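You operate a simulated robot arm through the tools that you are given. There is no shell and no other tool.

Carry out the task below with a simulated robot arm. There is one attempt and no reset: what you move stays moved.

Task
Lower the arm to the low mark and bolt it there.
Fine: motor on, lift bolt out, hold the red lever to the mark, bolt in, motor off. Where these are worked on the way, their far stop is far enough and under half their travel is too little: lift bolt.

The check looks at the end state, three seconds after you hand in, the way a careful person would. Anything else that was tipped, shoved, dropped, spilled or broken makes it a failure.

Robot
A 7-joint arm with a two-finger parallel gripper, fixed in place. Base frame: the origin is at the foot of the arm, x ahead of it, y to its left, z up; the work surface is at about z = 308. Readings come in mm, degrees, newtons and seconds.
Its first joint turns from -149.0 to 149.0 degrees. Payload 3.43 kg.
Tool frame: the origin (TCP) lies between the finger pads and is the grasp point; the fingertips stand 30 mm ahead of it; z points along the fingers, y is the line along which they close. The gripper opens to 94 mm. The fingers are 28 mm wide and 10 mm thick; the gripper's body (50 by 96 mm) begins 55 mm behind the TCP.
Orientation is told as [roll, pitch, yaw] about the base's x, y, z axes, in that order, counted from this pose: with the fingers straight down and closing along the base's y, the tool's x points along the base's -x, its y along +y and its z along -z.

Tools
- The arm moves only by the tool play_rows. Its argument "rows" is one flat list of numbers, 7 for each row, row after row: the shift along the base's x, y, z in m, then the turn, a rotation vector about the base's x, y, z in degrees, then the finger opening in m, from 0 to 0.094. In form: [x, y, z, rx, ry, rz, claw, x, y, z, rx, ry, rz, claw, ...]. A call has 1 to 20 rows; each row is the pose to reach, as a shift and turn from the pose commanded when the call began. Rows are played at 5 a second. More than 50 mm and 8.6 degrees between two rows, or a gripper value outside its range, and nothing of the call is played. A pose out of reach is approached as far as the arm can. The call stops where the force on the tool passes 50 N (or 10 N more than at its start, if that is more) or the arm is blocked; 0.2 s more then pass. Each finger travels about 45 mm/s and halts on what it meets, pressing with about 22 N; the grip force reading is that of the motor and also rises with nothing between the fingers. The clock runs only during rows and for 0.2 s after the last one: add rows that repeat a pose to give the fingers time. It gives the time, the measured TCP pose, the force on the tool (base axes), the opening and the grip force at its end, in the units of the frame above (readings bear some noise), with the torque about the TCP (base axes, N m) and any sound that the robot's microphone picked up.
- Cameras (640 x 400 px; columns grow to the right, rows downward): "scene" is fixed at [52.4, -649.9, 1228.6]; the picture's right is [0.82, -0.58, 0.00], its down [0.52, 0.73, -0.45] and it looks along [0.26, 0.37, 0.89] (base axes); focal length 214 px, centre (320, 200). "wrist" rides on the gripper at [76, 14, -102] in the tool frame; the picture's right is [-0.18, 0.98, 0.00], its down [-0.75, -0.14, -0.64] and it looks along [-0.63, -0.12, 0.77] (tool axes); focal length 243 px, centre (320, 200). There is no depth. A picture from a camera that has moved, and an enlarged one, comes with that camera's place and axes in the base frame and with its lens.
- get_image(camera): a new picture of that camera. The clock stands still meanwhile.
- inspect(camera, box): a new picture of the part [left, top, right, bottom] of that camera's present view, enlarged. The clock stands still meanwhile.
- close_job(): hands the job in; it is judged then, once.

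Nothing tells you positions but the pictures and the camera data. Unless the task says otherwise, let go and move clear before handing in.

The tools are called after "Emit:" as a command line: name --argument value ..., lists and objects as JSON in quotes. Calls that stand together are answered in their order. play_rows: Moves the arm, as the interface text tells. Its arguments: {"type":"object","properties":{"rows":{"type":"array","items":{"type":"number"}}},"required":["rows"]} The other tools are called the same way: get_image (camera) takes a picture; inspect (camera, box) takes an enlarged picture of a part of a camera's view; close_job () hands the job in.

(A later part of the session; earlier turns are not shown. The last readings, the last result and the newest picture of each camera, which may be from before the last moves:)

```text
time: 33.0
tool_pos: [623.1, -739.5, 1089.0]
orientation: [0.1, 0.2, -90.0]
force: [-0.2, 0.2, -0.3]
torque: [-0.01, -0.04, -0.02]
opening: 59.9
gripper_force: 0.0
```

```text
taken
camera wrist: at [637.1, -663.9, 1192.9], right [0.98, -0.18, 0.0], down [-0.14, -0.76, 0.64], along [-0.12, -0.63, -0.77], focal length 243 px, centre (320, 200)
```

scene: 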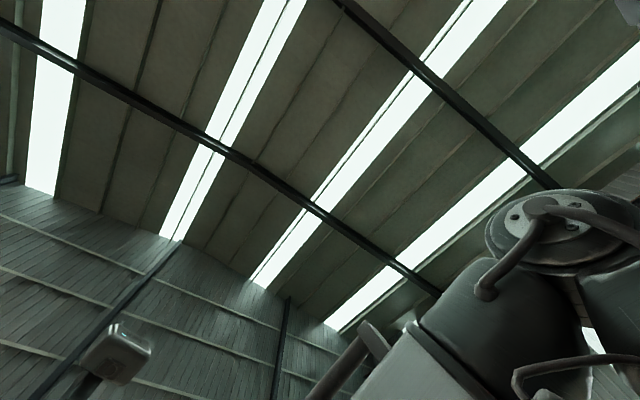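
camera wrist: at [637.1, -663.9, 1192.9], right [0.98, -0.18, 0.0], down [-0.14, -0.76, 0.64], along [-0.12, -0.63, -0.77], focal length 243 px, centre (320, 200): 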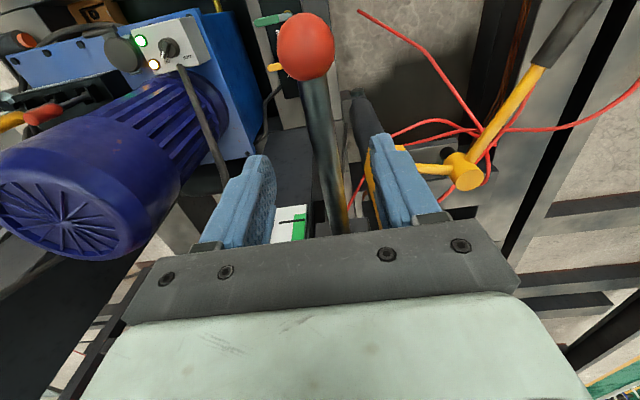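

The rod runs between the fingers with the knob just in front of them. I'll descend straight down onto the rod.

Emit:
play_rows --rows '[0, 0, -0.025, 0, 0, 0, 0.06, 0, 0, -0.05, 0, 0, 0, 0.06, 0, 0, -0.075, 0, 0, 0, 0.06, 0, 0, -0.095, 0, 0, 0, 0.06, 0, 0, -0.101, 0, 0, 0, 0.06]'

Emit:
get_image --camera "wrist"

```text
time: 34.2
tool_pos: [623.3, -737.4, 988.9]
orientation: [0.1, 0.2, -89.9]
force: [-1.0, -0.7, -0.8]
torque: [0.0, -0.01, -0.02]
opening: 60.0
gripper_force: 0.0
```

```text
taken
camera wrist: at [637.0, -661.8, 1093.2], right [0.98, -0.18, 0.0], down [-0.14, -0.75, 0.64], along [-0.12, -0.63, -0.77], focal length 243 px, centre (320, 200)
```

wrist: 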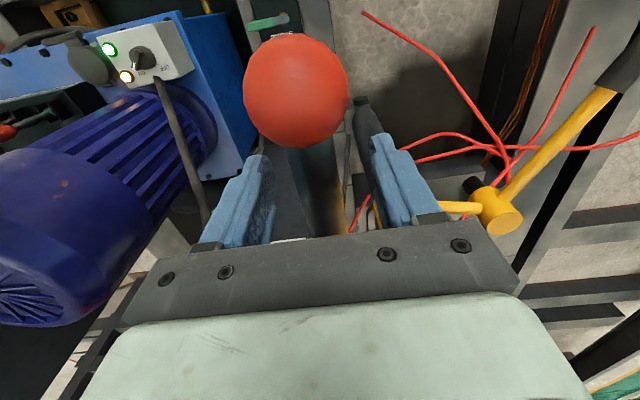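

The rod sits between the fingers and the knob is about 20 mm in front of them. Closing on the rod now.

Emit:
play_rows --rows '[0, 0, 0.001, 0, 0, 0, 0.03, 0, 0, 0.001, 0, 0, 0, 0.01, 0, 0, 0.001, 0, 0, 0, 0.0, 0, 0, 0.001, 0, 0, 0, 0.0, 0, 0, 0.001, 0, 0, 0, 0.0]'

Emit:
get_image --camera "wrist"

```text
time: 35.4
tool_pos: [621.8, -737.1, 989.4]
orientation: [0.1, 0.2, -90.1]
force: [-5.5, 0.6, -2.6]
torque: [0.0, 0.03, 0.02]
opening: 27.4
gripper_force: 44.8
```

```text
taken
camera wrist: at [636.6, -661.9, 1094.4], right [0.98, -0.18, 0.0], down [-0.14, -0.75, 0.64], along [-0.12, -0.63, -0.77], focal length 243 px, centre (320, 200)
```

wrist: 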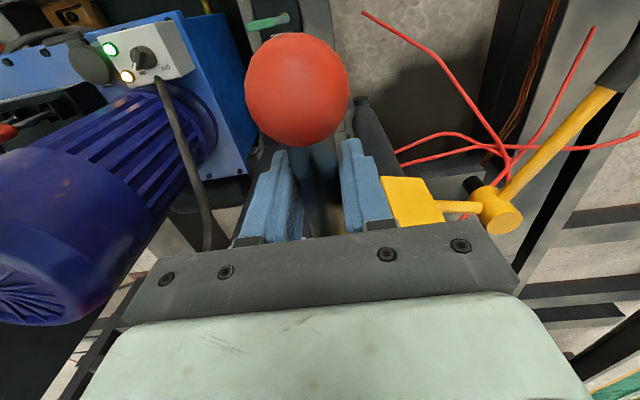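

The rod is gripped at 27 mm. I'll pull it out slowly toward +y and watch the force.

Emit:
play_rows --rows '[0, 0.006, 0, 0, 0, 0, 0, 0, 0.012, 0, 0, 0, 0, 0, 0, 0.018, 0, 0, 0, 0, 0, 0, 0.024, 0, 0, 0, 0, 0, 0, 0.03, 0, 0, 0, 0, 0]'

Emit:
get_image --camera "wrist"

```text
time: 36.6
tool_pos: [623.3, -706.8, 990.1]
orientation: [0.1, 0.2, -90.0]
force: [-18.4, -2.1, 6.1]
torque: [0.33, -0.06, 0.12]
opening: 27.2
gripper_force: 45.2
```

```text
taken
camera wrist: at [636.7, -631.4, 1094.3], right [0.98, -0.18, 0.0], down [-0.14, -0.75, 0.64], along [-0.12, -0.63, -0.77], focal length 243 px, centre (320, 200)
```

wrist: 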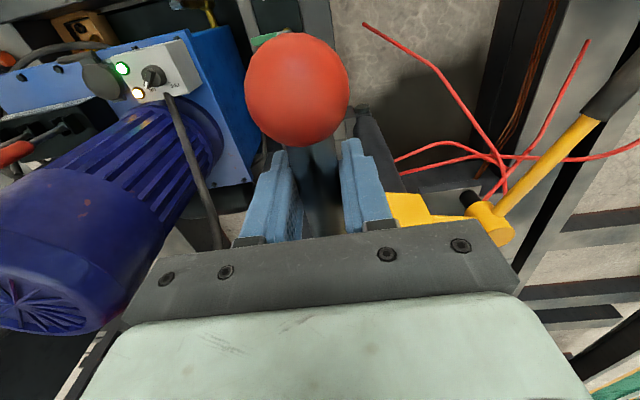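

The rod moves with the gripper without slipping. I'll keep pulling toward the far stop.

Emit:
play_rows --rows '[-0.001, 0.006, 0, 0, 0, 0, 0, -0.001, 0.012, 0, 0, 0, 0, 0, -0.001, 0.018, 0, 0, 0, 0, 0, -0.001, 0.024, 0, 0, 0, 0, 0, -0.001, 0.03, 0, 0, 0, 0, 0]'

Emit:
get_image --camera "wrist"

```text
time: 37.8
tool_pos: [622.6, -680.5, 988.8]
orientation: [0.2, -0.2, -90.1]
force: [1.6, -38.2, 4.0]
torque: [0.09, -0.01, 0.05]
opening: 27.6
gripper_force: 45.3
```

```text
taken
camera wrist: at [636.5, -604.2, 1092.4], right [0.98, -0.19, 0.0], down [-0.14, -0.75, 0.64], along [-0.12, -0.63, -0.76], focal length 243 px, centre (320, 200)
```

wrist: 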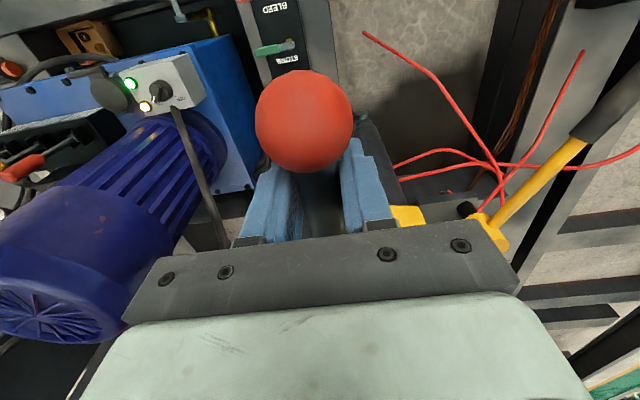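

The rod slipped slightly in the fingers as resistance rose, suggesting the far stop at about 45 mm. I'll pull a few mm more with the fingers against the knob to confirm.

Emit:
play_rows --rows '[0, 0.003, 0, 0, 0, 0, 0, 0, 0.006, 0, 0, 0, 0, 0, 0, 0.009, 0, 0, 0, 0, 0]'

Emit:
get_image --camera "wrist"

```text
time: 38.6
tool_pos: [622.6, -673.8, 988.0]
orientation: [0.2, -0.5, -90.1]
force: [0.3, -10.3, -9.5]
torque: [0.0, 0.0, 0.19]
opening: 27.4
gripper_force: 44.9
stopped in row 3: the force on the tool passed its limit at 52 N (the readings are from after the stop); the commanded pose is now the measured one
```

```text
taken
camera wrist: at [636.5, -597.7, 1091.9], right [0.98, -0.19, 0.01], down [-0.14, -0.75, 0.65], along [-0.12, -0.64, -0.76], focal length 243 px, centre (320, 200)
```

wrist: 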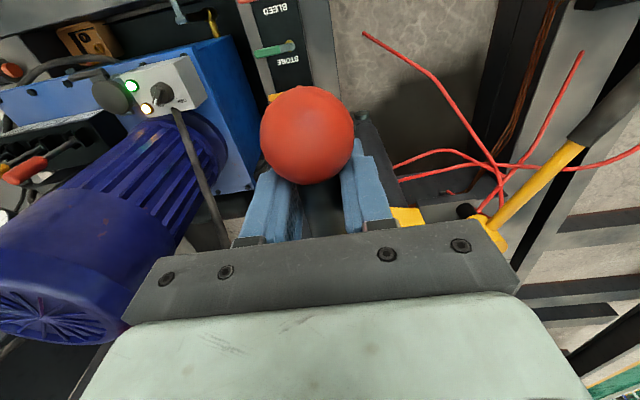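

The knob stayed at y ≈ -643 while the fingers slid, so the bolt is at its far stop (about 46 mm out). I'll open the fingers and check whether it stays out.

Emit:
play_rows --rows '[0, -0.003, 0, 0, 0, 0, 0.03, 0, -0.003, 0, 0, 0, 0, 0.06, 0, -0.003, 0, 0, 0, 0, 0.06, 0, -0.003, 0, 0, 0, 0, 0.06]'

Emit:
get_image --camera "wrist"

```text
time: 39.6
tool_pos: [622.1, -675.9, 989.1]
orientation: [0.3, -0.3, -90.1]
force: [0.5, 0.3, -0.2]
torque: [-0.02, 0.01, 0.01]
opening: 59.8
gripper_force: 0.0
```

```text
taken
camera wrist: at [636.2, -599.2, 1093.2], right [0.98, -0.19, 0.01], down [-0.15, -0.75, 0.65], along [-0.12, -0.64, -0.76], focal length 243 px, centre (320, 200)
```

wrist: 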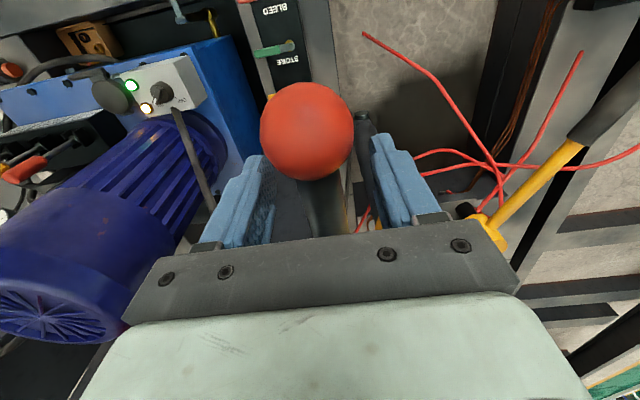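

The bolt stays out. I'll rise clear of it and take a reference view of the pointer and scale.

Emit:
play_rows --rows '[0, 0, 0.035, 0, 0, 0, 0.06, 0, 0, 0.07, 0, 0, 0, 0.06, 0, 0.01, 0.1, 0, 0, 0, 0.06, -0.01, 0.04, 0.1, -8, 0, 0, 0.06, -0.03, 0.07, 0.1, -16, 0, 0, 0.06, -0.06, 0.09, 0.1, -24, 0, 0, 0.06, -0.09, 0.1, 0.1, -32, 0, 0, 0.06, -0.11, 0.1, 0.1, -38, 0, 0, 0.06, -0.11, 0.1, 0.1, -38, 0, 0, 0.06]'

Emit:
get_image --camera "wrist"

Emit:
inspect --camera "wrist" --box '[240, 100, 440, 230]'

```text
time: 41.6
tool_pos: [512.5, -577.6, 1091.6]
orientation: [0.2, -38.6, -90.0]
force: [-0.6, 0.5, 0.8]
torque: [0.03, 0.05, -0.02]
opening: 60.0
gripper_force: 0.0
```

```text
taken
camera wrist: at [526.5, -454.0, 1126.8], right [0.98, -0.14, 0.12], down [-0.15, -0.19, 0.97], along [-0.12, -0.97, -0.21], focal length 243 px, centre (320, 200)
```

wrist: 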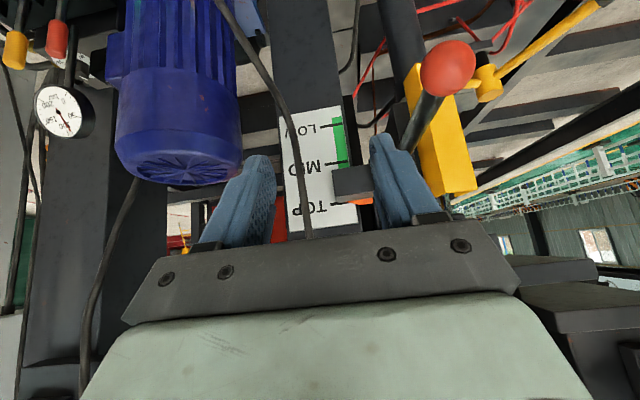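

```text
3.08 times, centred on (340, 165) of wrist
camera zoom: at [526.5, -454.0, 1126.8], right [0.98, -0.14, 0.12], down [-0.15, -0.19, 0.97], along [-0.12, -0.97, -0.21], focal length 746 px, centre (258, 308)
```

zoom: 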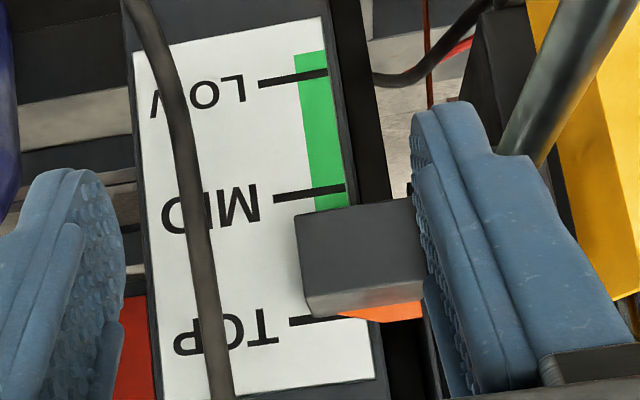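

The scale marks come out near z 1026 (TOP), 925 (MID) and 828 (LOW), so the carriage must drop about 198 mm. Now I'll travel along the robot side of the machine to the red LIFT lever at about (88, -734, 735).

Emit:
play_rows --rows '[-0.04, 0, -0.005, 6, 0, 0, 0.05, -0.08, 0, -0.01, 12, 0, 0, 0.05, -0.12, 0, -0.02, 18, 0, 0, 0.05, -0.16, 0, -0.03, 24, 0, 0, 0.05, -0.2, 0, -0.04, 30, 0, 0, 0.05, -0.24, 0, -0.06, 36, 0, 0, 0.05, -0.28, 0, -0.08, 38.6, 0, 0, 0.05, -0.32, 0, -0.1, 38.6, 0, 0, 0.05, -0.36, 0, -0.13, 38.6, 0, 0, 0.05, -0.4, 0, -0.16, 38.6, 0, 0, 0.05, -0.41, 0, -0.18, 38.6, 0, 0, 0.05]'

Emit:
get_image --camera "wrist"

```text
time: 44.0
tool_pos: [102.4, -576.2, 909.3]
orientation: [0.3, 0.1, -90.0]
force: [-1.2, -0.4, 0.3]
torque: [0.01, -0.04, -0.02]
opening: 50.0
gripper_force: 0.0
```

```text
taken
camera wrist: at [115.3, -500.2, 1012.8], right [0.98, -0.18, 0.0], down [-0.14, -0.76, 0.64], along [-0.11, -0.63, -0.77], focal length 243 px, centre (320, 200)
```

wrist: 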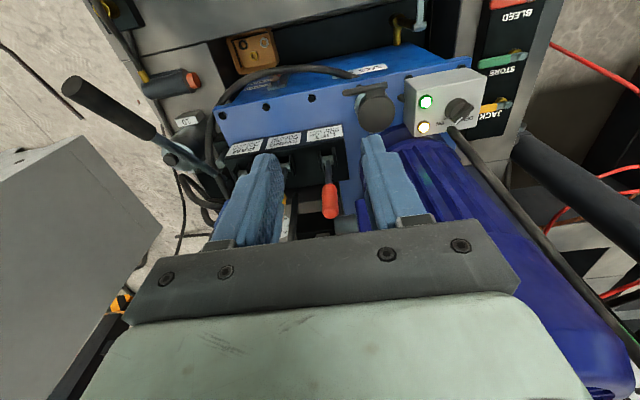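

The red lever stands centred between the fingers ahead of me. I'll zoom in on it for its exact position.

Emit:
inspect --camera "wrist" --box '[220, 110, 420, 230]'

```text
3.20 times, centred on (320, 170) of wrist
camera zoom: at [115.3, -500.2, 1012.8], right [0.98, -0.18, 0.0], down [-0.14, -0.76, 0.64], along [-0.11, -0.63, -0.77], focal length 776 px, centre (320, 296)
```

zoom: 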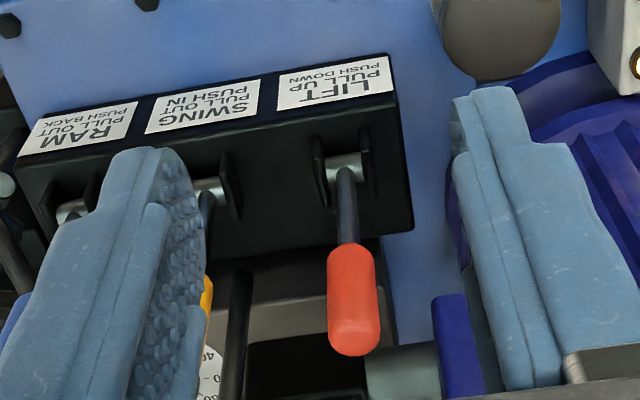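

The LIFT lever's red grip is about 23 mm across, centred near (90, -733, 733), standing vertically on its pivot at z ≈ 618. I'll lean the gripper 40 degrees so its body stays clear of the gauge and motor, and come up to the lever.

Emit:
play_rows --rows '[-0.002, 0, -0.02, -8, 0, 0, 0.05, -0.004, 0, -0.03, -16, 0, 0, 0.05, -0.006, -0.01, -0.05, -24, 0, 0, 0.05, -0.008, -0.03, -0.07, -32, 0, 0, 0.05, -0.01, -0.05, -0.09, -40, 0, 0, 0.05, -0.012, -0.075, -0.105, -40, 0, 0, 0.05, -0.012, -0.075, -0.105, -40, 0, 0, 0.05]'

Emit:
get_image --camera "wrist"

```text
time: 45.6
tool_pos: [88.6, -650.4, 803.5]
orientation: [0.3, -39.9, -90.0]
force: [0.1, -0.2, -0.3]
torque: [-0.03, -0.02, 0.03]
opening: 50.0
gripper_force: 0.1
out of reach, approached as far as the arm can: row 4, 5
```

```text
taken
camera wrist: at [103.7, -527.0, 835.6], right [0.98, -0.14, 0.12], down [-0.15, -0.17, 0.98], along [-0.12, -0.98, -0.18], focal length 243 px, centre (320, 200)
```

wrist: 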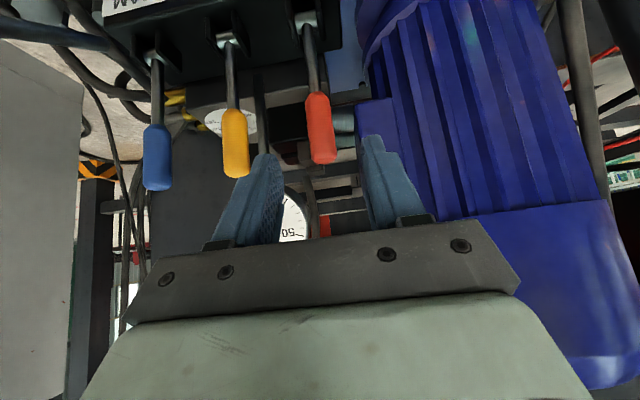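

The lever grip is lined up between the fingers. I'll narrow the opening a little and move in onto it.

Emit:
play_rows --rows '[0, -0.02, -0.016, 0, 0, 0, 0.042, 0, -0.04, -0.032, 0, 0, 0, 0.042, 0, -0.06, -0.048, 0, 0, 0, 0.042, 0, -0.072, -0.058, 0, 0, 0, 0.042, 0, -0.072, -0.058, 0, 0, 0, 0.042]'

Emit:
get_image --camera "wrist"

```text
time: 46.8
tool_pos: [87.6, -721.0, 745.2]
orientation: [0.4, -39.8, -90.1]
force: [-0.8, -0.7, -0.1]
torque: [0.03, -0.01, 0.01]
opening: 42.2
gripper_force: 0.0
```

```text
taken
camera wrist: at [102.1, -598.4, 777.0], right [0.98, -0.14, 0.12], down [-0.15, -0.17, 0.98], along [-0.12, -0.98, -0.18], focal length 243 px, centre (320, 200)
```

wrist: 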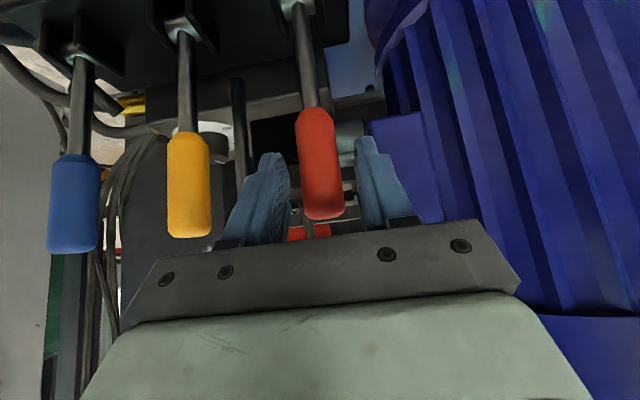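

The grip is between the fingertips. I'll close on it gently and then check the grip.

Emit:
play_rows --rows '[0, 0, 0, 0, 0, 0, 0.03, 0, 0, 0, 0, 0, 0, 0.02, 0, 0, 0, 0, 0, 0, 0.01, 0, 0, 0, 0, 0, 0, 0.01]'

Emit:
get_image --camera "wrist"

```text
time: 47.8
tool_pos: [88.9, -723.1, 745.1]
orientation: [0.3, -39.9, -90.2]
force: [-5.1, -0.9, -2.3]
torque: [-0.05, -0.08, -0.05]
opening: 26.5
gripper_force: 45.4
```

```text
taken
camera wrist: at [101.9, -598.3, 777.1], right [0.98, -0.14, 0.12], down [-0.15, -0.17, 0.97], along [-0.12, -0.98, -0.19], focal length 243 px, centre (320, 200)
```

wrist: 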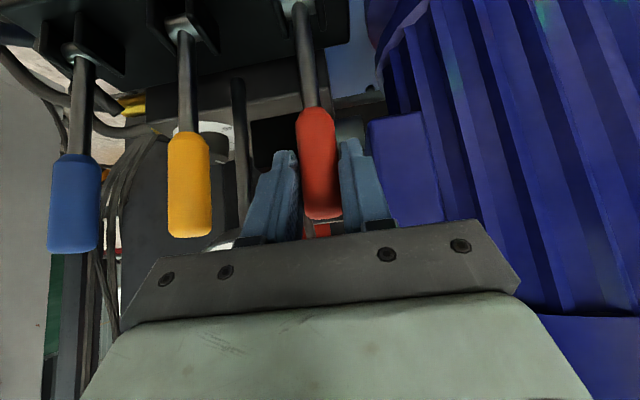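

The lever grip is held. I'll give it a short test push toward -y (DOWN), return it to centre, and then see how far the carriage moved.

Emit:
play_rows --rows '[0, -0.012, -0.0005, 0, 0, 0, 0.01, 0, -0.024, -0.002, 0, 0, 0, 0.01, 0, -0.03, -0.004, 0, 0, 0, 0.01, 0, -0.03, -0.004, 0, 0, 0, 0.01]'

Emit:
get_image --camera "wrist"

```text
time: 48.8
tool_pos: [87.9, -754.7, 744.2]
orientation: [0.2, -40.2, -90.0]
force: [-29.6, -1.5, 30.6]
torque: [0.14, 0.4, -0.18]
opening: 23.9
gripper_force: 45.4
```

```text
taken
camera wrist: at [102.0, -629.2, 775.5], right [0.98, -0.14, 0.12], down [-0.14, -0.16, 0.98], along [-0.12, -0.98, -0.18], focal length 243 px, centre (320, 200)
```

wrist: 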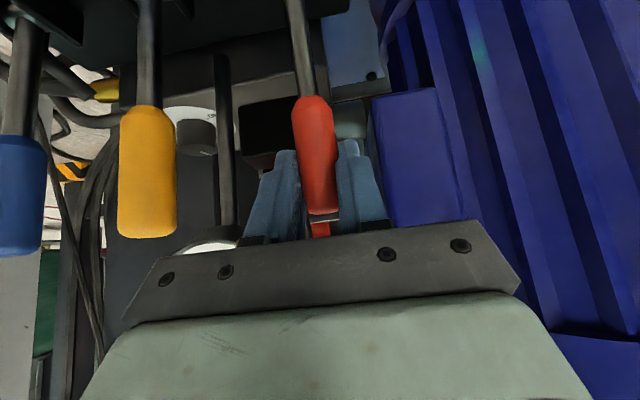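

The lever tilted with the push. I'll bring it back to centre and let go, then go look at the pointer.

Emit:
play_rows --rows '[0, 0.015, 0.003, 0, 0, 0, 0.01, 0, 0.031, 0.004, 0, 0, 0, 0.01, 0, 0.031, 0.004, 0, 0, 0, 0.02, 0, 0.031, 0.004, 0, 0, 0, 0.042, 0, 0.031, 0.004, 0, 0, 0, 0.042]'

Emit:
get_image --camera "wrist"

```text
time: 50.0
tool_pos: [91.4, -721.1, 744.7]
orientation: [0.5, -39.9, -90.0]
force: [-0.6, 0.5, -0.2]
torque: [0.0, -0.01, 0.0]
opening: 42.1
gripper_force: 0.1
```

```text
taken
camera wrist: at [104.3, -596.9, 778.1], right [0.98, -0.14, 0.12], down [-0.15, -0.17, 0.97], along [-0.11, -0.98, -0.19], focal length 243 px, centre (320, 200)
```

wrist: 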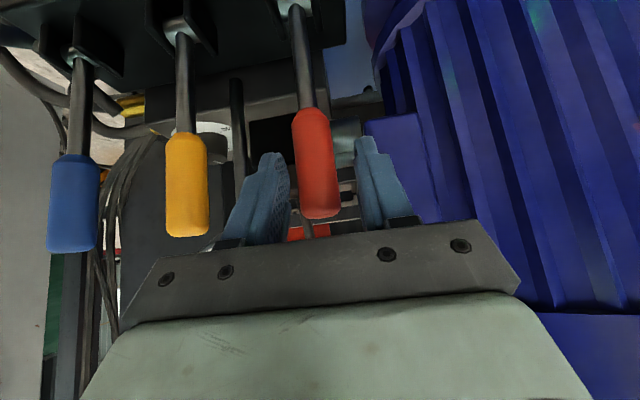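

The lever is back parallel with its neighbours. I'll back off and move up to where I can see the pointer, with fingers closed so they don't block the view.

Emit:
play_rows --rows '[0, 0.02, 0.016, 0, 0, 0, 0.042, 0, 0.045, 0.036, 0, 0, 0, 0.042, 0, 0.07, 0.06, 0, 0, 0, 0.042, 0.02, 0.1, 0.1, 0, 0, 0, 0.02, 0.05, 0.13, 0.13, 0, 0, 0, 0, 0.09, 0.15, 0.16, 0, 0, 0, 0, 0.13, 0.16, 0.2, 0, 0, 0, 0, 0.17, 0.16, 0.24, 0, 0, 0, 0, 0.21, 0.16, 0.28, 0, 0, 0, 0, 0.24, 0.16, 0.31, 0, 0, 0, 0, 0.24, 0.16, 0.335, 0, 0, 0, 0]'

Emit:
get_image --camera "wrist"

Emit:
inspect --camera "wrist" --box '[340, 80, 540, 220]'

```text
refused: row 4 steps farther than a row can; nothing moved
```

```text
taken
camera wrist: at [104.3, -596.9, 778.1], right [0.98, -0.14, 0.12], down [-0.15, -0.17, 0.97], along [-0.11, -0.98, -0.19], focal length 243 px, centre (320, 200)
```

wrist: 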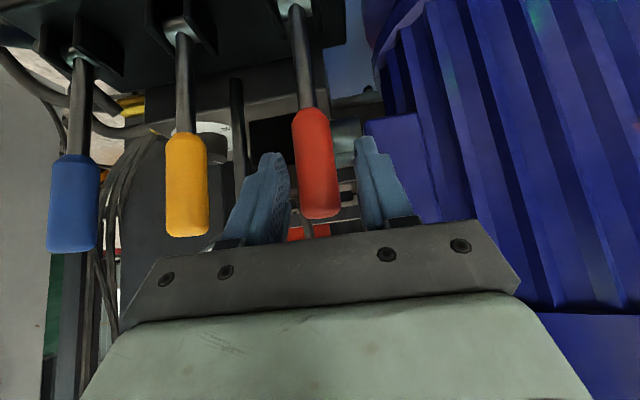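

```text
2.86 times, centred on (440, 150) of wrist
camera zoom: at [104.3, -596.9, 778.1], right [0.98, -0.14, 0.12], down [-0.15, -0.17, 0.97], along [-0.11, -0.98, -0.19], focal length 693 px, centre (-23, 343)
```

zoom: 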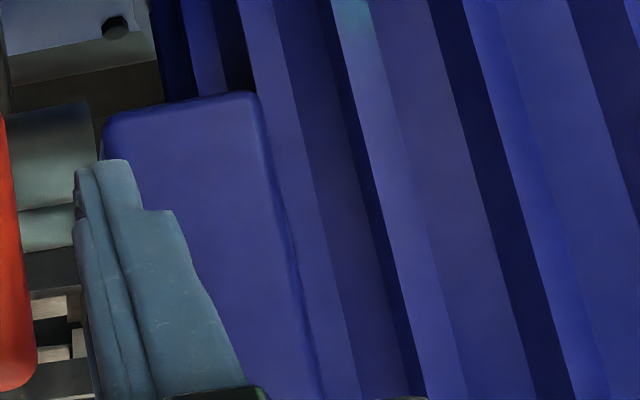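

One step was too large, so nothing moved. I'll repeat the retreat with smaller steps.

Emit:
play_rows --rows '[0, 0.02, 0.016, 0, 0, 0, 0.042, 0, 0.045, 0.036, 0, 0, 0, 0.042, 0, 0.07, 0.06, 0, 0, 0, 0.042, 0.015, 0.09, 0.085, 0, 0, 0, 0.02, 0.035, 0.11, 0.11, 0, 0, 0, 0, 0.06, 0.13, 0.135, 0, 0, 0, 0, 0.09, 0.145, 0.165, 0, 0, 0, 0, 0.12, 0.16, 0.195, 0, 0, 0, 0, 0.15, 0.16, 0.225, 0, 0, 0, 0, 0.18, 0.16, 0.255, 0, 0, 0, 0, 0.21, 0.16, 0.285, 0, 0, 0, 0, 0.24, 0.16, 0.31, 0, 0, 0, 0, 0.24, 0.16, 0.335, 0, 0, 0, 0]'

Emit:
get_image --camera "wrist"

Emit:
inspect --camera "wrist" --box '[340, 80, 540, 220]'

```text
time: 52.8
tool_pos: [330.4, -562.1, 1079.6]
orientation: [0.3, -39.9, -90.1]
force: [-0.3, -0.5, 0.0]
torque: [-0.02, 0.03, -0.01]
opening: 0.0
gripper_force: 21.7
out of reach, approached as far as the arm can: row 5, 6, 7, 8, 9
```

```text
taken
camera wrist: at [344.0, -437.7, 1111.8], right [0.98, -0.14, 0.12], down [-0.14, -0.17, 0.97], along [-0.12, -0.98, -0.19], focal length 243 px, centre (320, 200)
```

wrist: 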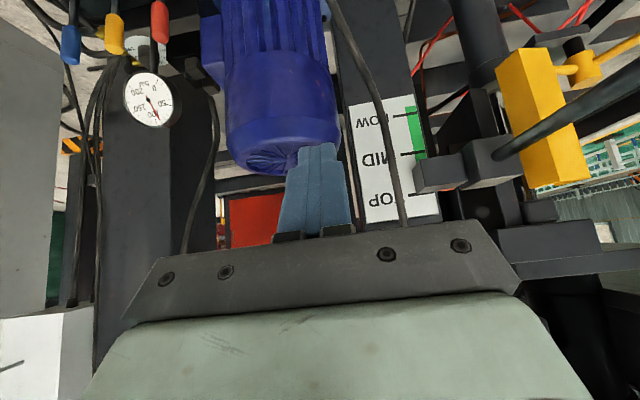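

```text
2.86 times, centred on (440, 150) of wrist
camera zoom: at [344.0, -437.7, 1111.8], right [0.98, -0.14, 0.12], down [-0.14, -0.17, 0.97], along [-0.12, -0.98, -0.19], focal length 693 px, centre (-23, 343)
```

zoom: 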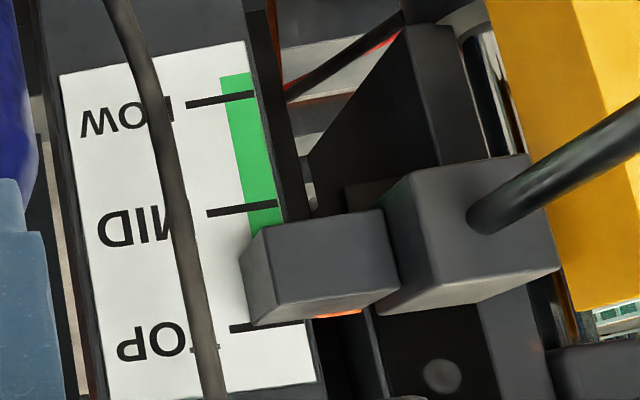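

The carriage still seems at TOP (bolt rod z ≈ 987), so the short test gave little or no motion. I'll check the gauge and lamps to verify that there's hydraulic pressure.

Emit:
inspect --camera "wrist" --box '[40, 0, 220, 140]'

Emit:
inspect --camera "wrist" --box '[400, 120, 540, 220]'

```text
2.86 times, centred on (130, 70) of wrist
camera zoom: at [344.0, -437.7, 1111.8], right [0.98, -0.14, 0.12], down [-0.14, -0.17, 0.97], along [-0.12, -0.98, -0.19], focal length 693 px, centre (863, 571)
```

zoom: 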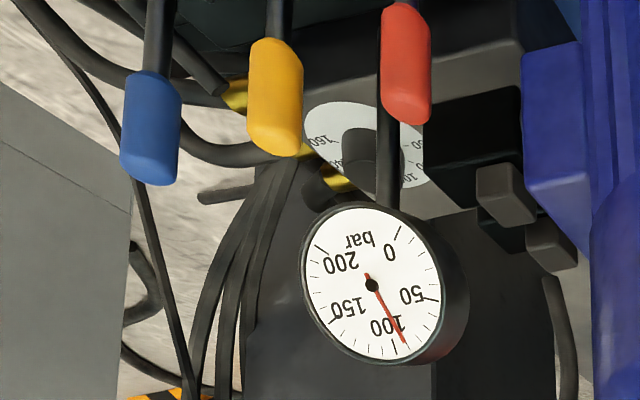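

```text
4.00 times, centred on (470, 170) of wrist
camera zoom: at [344.0, -437.7, 1111.8], right [0.98, -0.14, 0.12], down [-0.14, -0.17, 0.97], along [-0.12, -0.98, -0.19], focal length 970 px, centre (-280, 320)
```

zoom: 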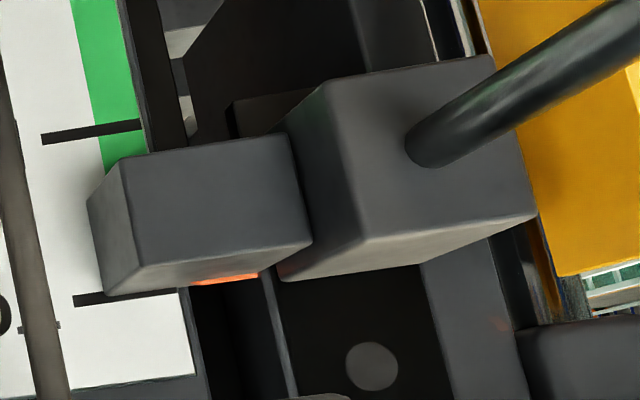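

The gauge shows about 85–90 bar, so the hydraulics are live; the test push was just too short or too shallow. I'll go back to the lever, open the fingers on the way, and hold it pushed longer.

Emit:
play_rows --rows '[0, 0, -0.03, 0, 0, 0, 0, -0.03, 0, -0.06, 0, 0, 0, 0, -0.06, 0, -0.09, 0, 0, 0, 0, -0.09, 0, -0.12, 0, 0, 0, 0, -0.12, 0, -0.15, 0, 0, 0, 0, -0.15, -0.01, -0.18, 0, 0, 0, 0, -0.18, -0.03, -0.2, 0, 0, 0, 0.02, -0.21, -0.05, -0.225, 0, 0, 0, 0.042, -0.235, -0.07, -0.25, 0, 0, 0, 0.042, -0.241, -0.09, -0.275, 0, 0, 0, 0.042, -0.241, -0.115, -0.297, 0, 0, 0, 0.042, -0.241, -0.14, -0.318, 0, 0, 0, 0.042, -0.241, -0.16, -0.334, 0, 0, 0, 0.042, -0.241, -0.16, -0.334, 0, 0, 0, 0.042]'

Emit:
get_image --camera "wrist"

```text
time: 55.8
tool_pos: [87.6, -721.0, 745.8]
orientation: [0.2, -39.9, -90.1]
force: [0.6, 1.1, 0.5]
torque: [-0.03, -0.02, -0.01]
opening: 41.7
gripper_force: 0.0
out of reach, approached as far as the arm can: row 4, 5, 6, 7, 8
```

```text
taken
camera wrist: at [102.9, -597.3, 778.3], right [0.98, -0.14, 0.12], down [-0.15, -0.17, 0.98], along [-0.12, -0.98, -0.18], focal length 243 px, centre (320, 200)
```

wrist: 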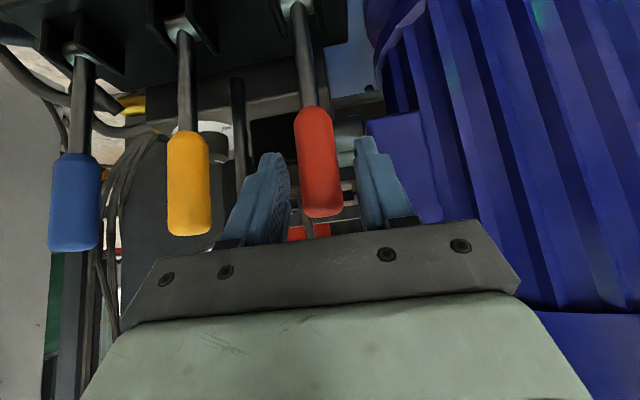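

Aligned as before. I'll grip and push further this time, holding for about a second and reading the force.

Emit:
play_rows --rows '[0, 0, 0, 0, 0, 0, 0.02, 0, 0, 0, 0, 0, 0, 0.01, 0, 0, 0, 0, 0, 0, 0.01, 0, -0.012, 0, 0, 0, 0, 0.01, 0, -0.024, 0, 0, 0, 0, 0.01, 0, -0.035, 0, 0, 0, 0, 0.01, 0, -0.042, 0, 0, 0, 0, 0.01, 0, -0.042, 0, 0, 0, 0, 0.01, 0, -0.042, 0, 0, 0, 0, 0.01, 0, -0.042, 0, 0, 0, 0, 0.01, 0, -0.042, 0, 0, 0, 0, 0.01]'

Emit:
get_image --camera "wrist"

```text
time: 58.0
tool_pos: [87.5, -763.4, 743.6]
orientation: [0.1, -39.1, -89.9]
force: [-4.1, -2.3, -8.7]
torque: [-0.7, 0.07, -0.04]
opening: 23.0
gripper_force: 44.6
stopped in row 10: the force on the tool passed its limit at 50 N (the readings are from after the stop); the commanded pose is now the measured one
```

```text
taken
camera wrist: at [102.1, -638.8, 776.7], right [0.98, -0.14, 0.12], down [-0.14, -0.18, 0.97], along [-0.12, -0.97, -0.2], focal length 243 px, centre (320, 200)
```

wrist: 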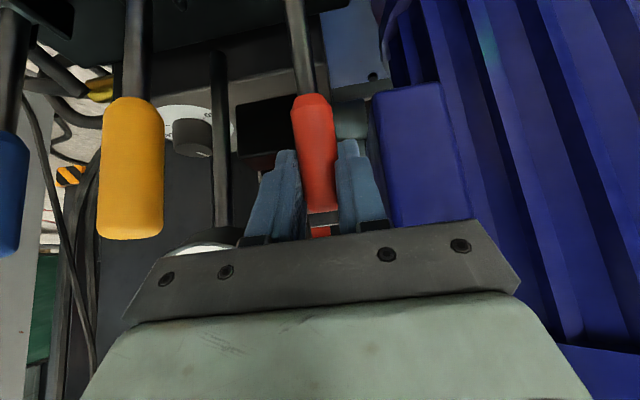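

The lever reached its stop. I'll hold one more half second, then return it to centre, release and look.

Emit:
play_rows --rows '[0, 0, 0, 0, 0, 0, 0.01, 0, 0, 0, 0, 0, 0, 0.01, 0, 0.015, 0, 0, 0, 0, 0.01, 0, 0.03, 0.001, 0, 0, 0, 0.01, 0, 0.042, 0.002, 0, 0, 0, 0.01, 0, 0.042, 0.002, 0, 0, 0, 0.03, 0, 0.042, 0.002, 0, 0, 0, 0.042, 0, 0.042, 0.002, 0, 0, 0, 0.042]'

Emit:
get_image --camera "wrist"

```text
time: 59.8
tool_pos: [88.2, -722.2, 745.9]
orientation: [0.2, -39.1, -90.2]
force: [0.6, 0.2, 0.2]
torque: [0.0, -0.02, 0.03]
opening: 42.1
gripper_force: 0.0
```

```text
taken
camera wrist: at [102.2, -597.2, 779.6], right [0.98, -0.14, 0.12], down [-0.14, -0.18, 0.97], along [-0.12, -0.97, -0.2], focal length 243 px, centre (320, 200)
```

wrist: 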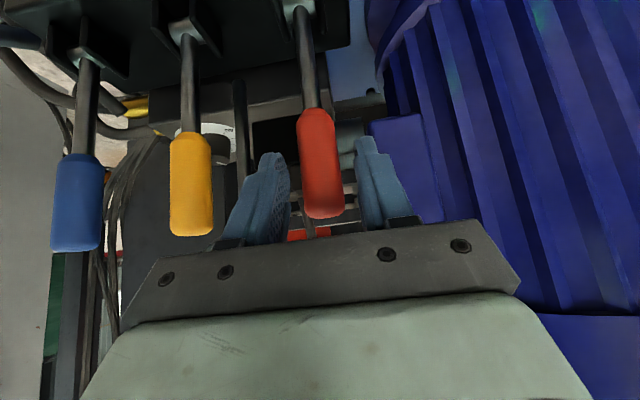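

The lever is back at centre. I'll go up again to the viewing spot to measure the carriage.

Emit:
play_rows --rows '[0, 0.02, 0.016, 0, 0, 0, 0.042, 0, 0.045, 0.036, 0, 0, 0, 0.042, 0, 0.07, 0.06, 0, 0, 0, 0.042, 0.015, 0.09, 0.085, 0, 0, 0, 0.02, 0.035, 0.11, 0.11, 0, 0, 0, 0, 0.06, 0.13, 0.135, 0, 0, 0, 0, 0.09, 0.145, 0.165, 0, 0, 0, 0, 0.12, 0.16, 0.195, 0, 0, 0, 0, 0.15, 0.16, 0.225, 0, 0, 0, 0, 0.18, 0.16, 0.255, 0, 0, 0, 0, 0.21, 0.16, 0.285, 0, 0, 0, 0, 0.24, 0.16, 0.31, 0, 0, 0, 0, 0.243, 0.16, 0.335, -1, 0, 0, 0]'

Emit:
get_image --camera "wrist"

Emit:
inspect --camera "wrist" --box '[340, 80, 540, 220]'

```text
time: 62.6
tool_pos: [332.1, -559.9, 1082.4]
orientation: [0.1, -40.1, -90.1]
force: [0.3, 0.1, 0.6]
torque: [-0.01, -0.01, -0.03]
opening: 0.0
gripper_force: 21.9
out of reach, approached as far as the arm can: row 5, 6, 7, 8, 9
```

```text
taken
camera wrist: at [347.0, -435.6, 1113.5], right [0.98, -0.14, 0.12], down [-0.14, -0.16, 0.98], along [-0.12, -0.98, -0.18], focal length 243 px, centre (320, 200)
```

wrist: 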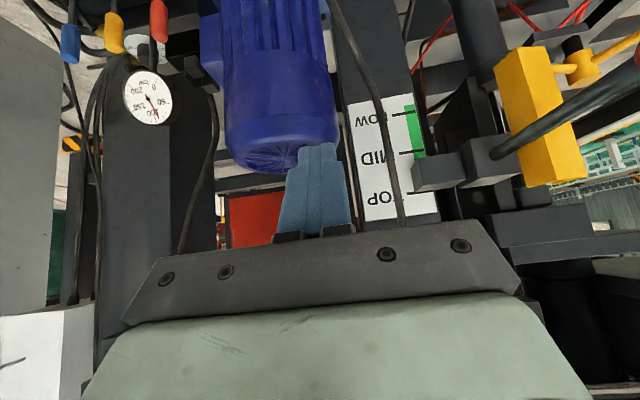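

```text
2.86 times, centred on (440, 150) of wrist
camera zoom: at [347.0, -435.6, 1113.5], right [0.98, -0.14, 0.12], down [-0.14, -0.16, 0.98], along [-0.12, -0.98, -0.18], focal length 693 px, centre (-23, 343)
```

zoom: 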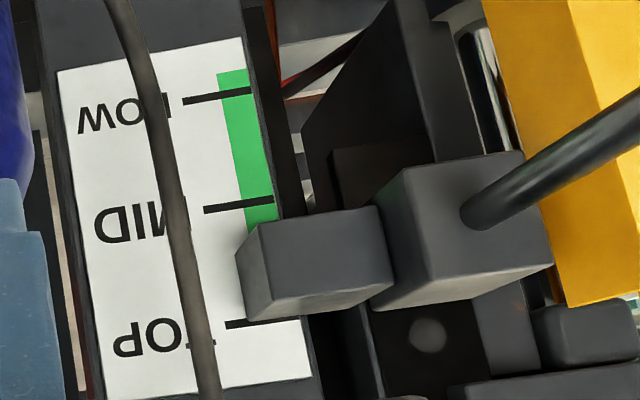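

The rail with the holes (and the orange pointer behind the block) has dropped by about 28 mm relative to the fixed bolt block, so the push does lower the arm at roughly 15–20 mm/s. I'll return to the lever and hold it much longer.

Emit:
play_rows --rows '[0, 0, -0.03, 0, 0, 0, 0, -0.03, 0, -0.06, 0, 0, 0, 0, -0.06, 0, -0.09, 0, 0, 0, 0, -0.09, 0, -0.12, 0, 0, 0, 0, -0.12, 0, -0.15, 0, 0, 0, 0, -0.15, -0.01, -0.18, 0, 0, 0, 0, -0.18, -0.03, -0.2, 0, 0, 0, 0.02, -0.21, -0.05, -0.225, 0, 0, 0, 0.042, -0.235, -0.07, -0.25, 0, 0, 0, 0.042, -0.243, -0.09, -0.275, 0, 0, 0, 0.042, -0.243, -0.115, -0.297, 0, 0, 0, 0.042, -0.243, -0.14, -0.318, 0, 0, 0, 0.042, -0.243, -0.162, -0.336, 0, 0, 0, 0.042, -0.243, -0.162, -0.336, 0, 0, 0, 0.042]'

Emit:
get_image --camera "wrist"

```text
time: 65.6
tool_pos: [87.7, -723.8, 745.8]
orientation: [0.2, -40.2, -90.1]
force: [0.5, 0.6, 0.3]
torque: [-0.01, 0.01, 0.0]
opening: 42.0
gripper_force: 0.0
out of reach, approached as far as the arm can: row 3, 4, 5, 6, 7, 8, 9
```

```text
taken
camera wrist: at [101.9, -598.9, 777.1], right [0.98, -0.14, 0.12], down [-0.14, -0.16, 0.98], along [-0.12, -0.98, -0.18], focal length 243 px, centre (320, 200)
```

wrist: 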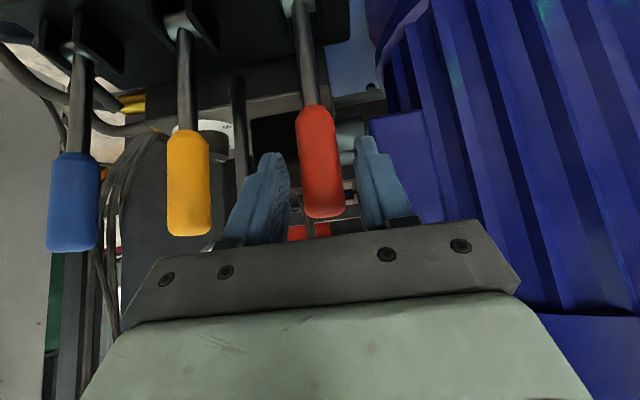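

Positioned again. I'll grip, push the lever and hold it for this whole call.

Emit:
play_rows --rows '[0, 0, 0, 0, 0, 0, 0.02, 0, 0, 0, 0, 0, 0, 0.01, 0, 0, 0, 0, 0, 0, 0.01, 0, -0.012, 0, 0, 0, 0, 0.01, 0, -0.024, 0, 0, 0, 0, 0.01, 0, -0.034, 0, 0, 0, 0, 0.01, 0, -0.039, 0, 0, 0, 0, 0.01, 0, -0.039, 0, 0, 0, 0, 0.01, 0, -0.039, 0, 0, 0, 0, 0.01, 0, -0.039, 0, 0, 0, 0, 0.01, 0, -0.039, 0, 0, 0, 0, 0.01, 0, -0.039, 0, 0, 0, 0, 0.01, 0, -0.039, 0, 0, 0, 0, 0.01, 0, -0.039, 0, 0, 0, 0, 0.01, 0, -0.039, 0, 0, 0, 0, 0.01, 0, -0.039, 0, 0, 0, 0, 0.01, 0, -0.039, 0, 0, 0, 0, 0.01, 0, -0.039, 0, 0, 0, 0, 0.01]'

Emit:
get_image --camera "wrist"

```text
time: 69.4
tool_pos: [88.0, -760.6, 744.7]
orientation: [0.1, -40.1, -90.1]
force: [5.3, 7.4, -6.0]
torque: [0.68, 0.07, 0.04]
opening: 23.2
gripper_force: 44.7
```

```text
taken
camera wrist: at [102.0, -636.8, 776.0], right [0.98, -0.14, 0.12], down [-0.14, -0.16, 0.98], along [-0.12, -0.98, -0.18], focal length 243 px, centre (320, 200)
```

wrist: 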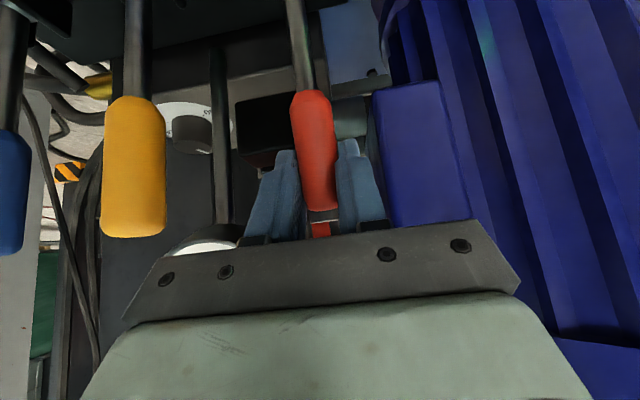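

Still held and no trouble. I'll hold for another 2.4 seconds and then return the lever and measure the rate.

Emit:
play_rows --rows '[0, 0, 0, 0, 0, 0, 0.01, 0, 0, 0, 0, 0, 0, 0.01, 0, 0, 0, 0, 0, 0, 0.01, 0, 0, 0, 0, 0, 0, 0.01, 0, 0, 0, 0, 0, 0, 0.01, 0, 0, 0, 0, 0, 0, 0.01, 0, 0, 0, 0, 0, 0, 0.01, 0, 0, 0, 0, 0, 0, 0.01, 0, 0, 0, 0, 0, 0, 0.01, 0, 0, 0, 0, 0, 0, 0.01, 0, 0, 0, 0, 0, 0, 0.01, 0, 0, 0, 0, 0, 0, 0.01, 0, 0.013, 0, 0, 0, 0, 0.01, 0, 0.026, 0.001, 0, 0, 0, 0.01, 0, 0.039, 0.001, 0, 0, 0, 0.01, 0, 0.039, 0.001, 0, 0, 0, 0.03, 0, 0.039, 0.001, 0, 0, 0, 0.042, 0, 0.039, 0.001, 0, 0, 0, 0.042]'

Emit:
play_rows --rows '[0, 0.02, 0.016, 0, 0, 0, 0.042, 0, 0.045, 0.036, 0, 0, 0, 0.042, 0, 0.07, 0.06, 0, 0, 0, 0.042, 0.015, 0.09, 0.085, 0, 0, 0, 0.02, 0.035, 0.11, 0.11, 0, 0, 0, 0, 0.06, 0.13, 0.135, 0, 0, 0, 0, 0.09, 0.145, 0.165, 0, 0, 0, 0, 0.12, 0.16, 0.195, 0, 0, 0, 0, 0.15, 0.16, 0.225, 0, 0, 0, 0, 0.18, 0.16, 0.255, 0, 0, 0, 0, 0.21, 0.16, 0.285, 0, 0, 0, 0, 0.24, 0.16, 0.31, 0, 0, 0, 0, 0.243, 0.16, 0.335, 0, 0, 0, 0]'

Emit:
get_image --camera "wrist"

Emit:
inspect --camera "wrist" --box '[340, 80, 540, 220]'

```text
time: 73.2
tool_pos: [88.0, -722.2, 745.0]
orientation: [0.2, -40.1, -90.1]
force: [0.2, -0.5, 0.2]
torque: [-0.01, 0.01, -0.02]
opening: 42.0
gripper_force: 0.1
```

```text
time: 76.0
tool_pos: [331.2, -561.8, 1081.6]
orientation: [0.2, -40.0, -90.0]
force: [0.4, -0.1, -0.5]
torque: [-0.02, 0.0, 0.01]
opening: 0.0
gripper_force: 22.3
out of reach, approached as far as the arm can: row 4, 5, 6, 7, 8, 9
```

```text
taken
camera wrist: at [346.3, -437.5, 1113.3], right [0.98, -0.14, 0.12], down [-0.14, -0.16, 0.98], along [-0.12, -0.98, -0.18], focal length 243 px, centre (320, 200)
```

wrist: 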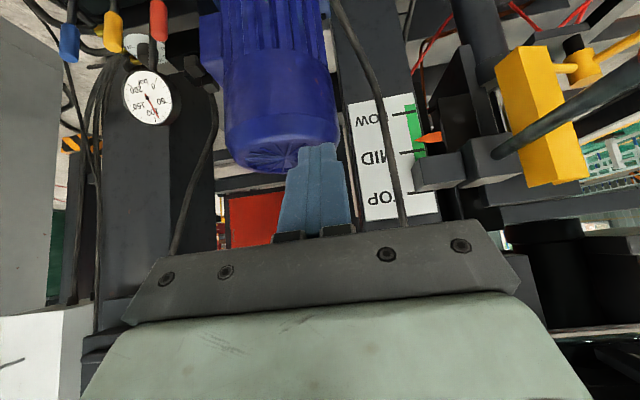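

```text
2.86 times, centred on (440, 150) of wrist
camera zoom: at [346.3, -437.5, 1113.3], right [0.98, -0.14, 0.12], down [-0.14, -0.16, 0.98], along [-0.12, -0.98, -0.18], focal length 693 px, centre (-23, 343)
```

zoom: 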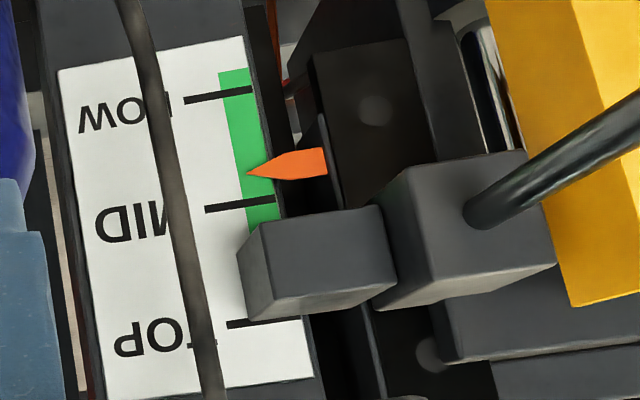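

Now the orange pointer tip is clearly visible about a quarter of the way from MID to LOW; the rate is about 20 mm/s and roughly 75 mm remain. I'll return to the lever for a calculated hold slightly short of the mark.

Emit:
play_rows --rows '[0, 0, -0.03, 0, 0, 0, 0, -0.03, 0, -0.06, 0, 0, 0, 0, -0.06, 0, -0.09, 0, 0, 0, 0, -0.09, 0, -0.12, 0, 0, 0, 0, -0.12, 0, -0.15, 0, 0, 0, 0, -0.15, -0.01, -0.18, 0, 0, 0, 0, -0.18, -0.03, -0.2, 0, 0, 0, 0.02, -0.21, -0.05, -0.225, 0, 0, 0, 0.042, -0.235, -0.07, -0.25, 0, 0, 0, 0.042, -0.243, -0.09, -0.275, 0, 0, 0, 0.042, -0.243, -0.115, -0.297, 0, 0, 0, 0.042, -0.243, -0.14, -0.318, 0, 0, 0, 0.042, -0.243, -0.161, -0.336, 0, 0, 0, 0.042, -0.243, -0.161, -0.336, 0, 0, 0, 0.042]'

Emit:
get_image --camera "wrist"

```text
time: 79.0
tool_pos: [87.3, -722.8, 744.8]
orientation: [0.2, -40.1, -90.1]
force: [0.7, 0.7, 0.8]
torque: [-0.01, 0.0, 0.0]
opening: 42.2
gripper_force: 0.0
out of reach, approached as far as the arm can: row 4, 5, 6, 7, 8
```

```text
taken
camera wrist: at [101.6, -598.2, 775.6], right [0.98, -0.14, 0.12], down [-0.14, -0.16, 0.98], along [-0.12, -0.98, -0.18], focal length 243 px, centre (320, 200)
```

wrist: 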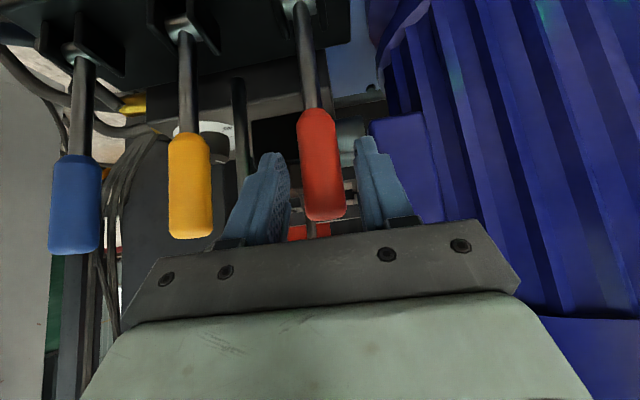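

The lever is between the fingertips again. Gripping, pushing and holding for the calculated time.

Emit:
play_rows --rows '[0, 0, 0, 0, 0, 0, 0.02, 0, 0, 0, 0, 0, 0, 0.01, 0, 0, 0, 0, 0, 0, 0.01, 0, -0.012, 0, 0, 0, 0, 0.01, 0, -0.024, 0, 0, 0, 0, 0.01, 0, -0.034, 0, 0, 0, 0, 0.01, 0, -0.039, 0, 0, 0, 0, 0.01, 0, -0.039, 0, 0, 0, 0, 0.01, 0, -0.039, 0, 0, 0, 0, 0.01, 0, -0.039, 0, 0, 0, 0, 0.01, 0, -0.039, 0, 0, 0, 0, 0.01, 0, -0.039, 0, 0, 0, 0, 0.01, 0, -0.039, 0, 0, 0, 0, 0.01, 0, -0.039, 0, 0, 0, 0, 0.01, 0, -0.039, 0, 0, 0, 0, 0.01, 0, -0.039, 0, 0, 0, 0, 0.01, 0, -0.039, 0, 0, 0, 0, 0.01, 0, -0.039, 0, 0, 0, 0, 0.01, 0, -0.039, 0, 0, 0, 0, 0.01, 0, -0.039, 0, 0, 0, 0, 0.01]'

Emit:
play_rows --rows '[0, 0, 0, 0, 0, 0, 0.01, 0, 0, 0, 0, 0, 0, 0.01, 0, 0, 0, 0, 0, 0, 0.01, 0, 0.013, 0, 0, 0, 0, 0.01, 0, 0.026, 0.001, 0, 0, 0, 0.01, 0, 0.039, 0.001, 0, 0, 0, 0.01, 0, 0.039, 0.001, 0, 0, 0, 0.03, 0, 0.039, 0.001, 0, 0, 0, 0.042, 0, 0.039, 0.001, 0, 0, 0, 0.042]'

Emit:
get_image --camera "wrist"

```text
time: 83.2
tool_pos: [87.3, -761.2, 741.8]
orientation: [0.1, -39.6, -90.0]
force: [-22.0, 12.4, -35.0]
torque: [0.49, 0.35, -0.23]
opening: 23.2
gripper_force: 45.1
```

```text
time: 85.2
tool_pos: [88.1, -724.6, 745.1]
orientation: [0.2, -40.1, -90.1]
force: [0.4, -0.6, 0.8]
torque: [0.0, 0.01, 0.01]
opening: 42.1
gripper_force: 0.0
```

```text
taken
camera wrist: at [102.4, -600.5, 776.0], right [0.98, -0.14, 0.12], down [-0.14, -0.16, 0.98], along [-0.12, -0.98, -0.18], focal length 243 px, centre (320, 200)
```

wrist: 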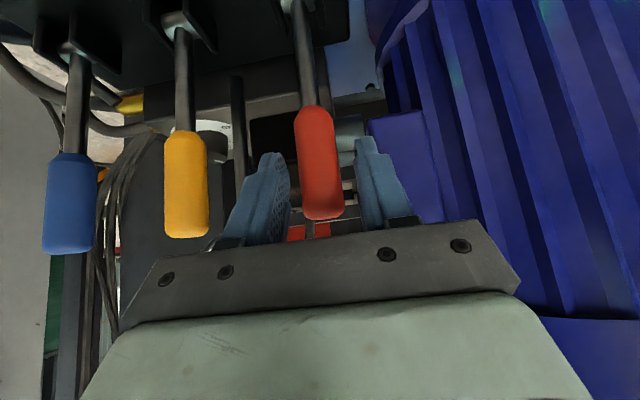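

The lever is centred and released. I'll go up to check the pointer.

Emit:
play_rows --rows '[0, 0.02, 0.016, 0, 0, 0, 0.042, 0, 0.045, 0.036, 0, 0, 0, 0.042, 0, 0.07, 0.06, 0, 0, 0, 0.042, 0.015, 0.09, 0.085, 0, 0, 0, 0.02, 0.035, 0.11, 0.11, 0, 0, 0, 0, 0.06, 0.13, 0.135, 0, 0, 0, 0, 0.09, 0.145, 0.165, 0, 0, 0, 0, 0.12, 0.16, 0.195, 0, 0, 0, 0, 0.15, 0.16, 0.225, 0, 0, 0, 0, 0.18, 0.16, 0.255, 0, 0, 0, 0, 0.21, 0.16, 0.285, 0, 0, 0, 0, 0.24, 0.16, 0.31, 0, 0, 0, 0, 0.243, 0.162, 0.335, 0, 0, 0, 0]'

Emit:
inspect --camera "wrist" --box '[340, 80, 540, 220]'

Emit:
inspect --camera "wrist" --box '[340, 90, 460, 180]'

```text
time: 88.0
tool_pos: [332.2, -562.2, 1080.9]
orientation: [0.2, -40.0, -90.0]
force: [-1.2, -1.4, 0.5]
torque: [0.02, 0.02, 0.03]
opening: 0.0
gripper_force: 21.8
out of reach, approached as far as the arm can: row 5, 6, 7, 8, 9
```

```text
2.86 times, centred on (440, 150) of wrist
camera zoom: at [345.3, -437.6, 1112.7], right [0.98, -0.14, 0.12], down [-0.14, -0.16, 0.98], along [-0.12, -0.98, -0.18], focal length 693 px, centre (-23, 343)
```

zoom: 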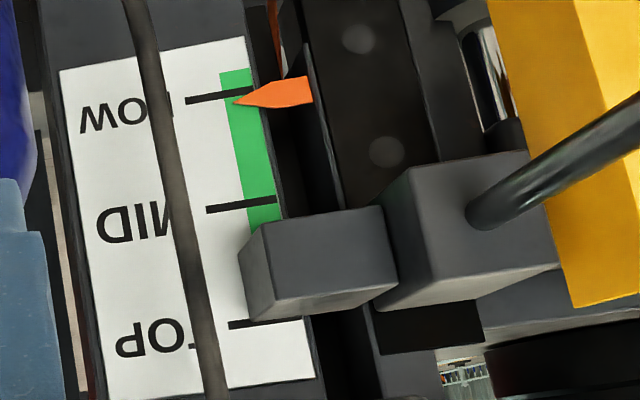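

```text
4.44 times, centred on (400, 135) of wrist
camera zoom: at [345.3, -437.6, 1112.7], right [0.98, -0.14, 0.12], down [-0.14, -0.16, 0.98], along [-0.12, -0.98, -0.18], focal length 1078 px, centre (-36, 489)
```

zoom: 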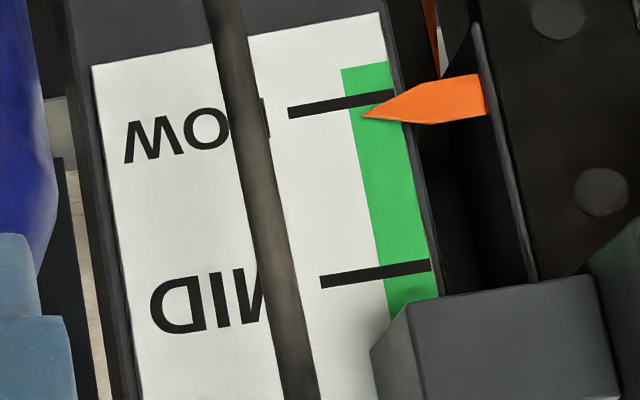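

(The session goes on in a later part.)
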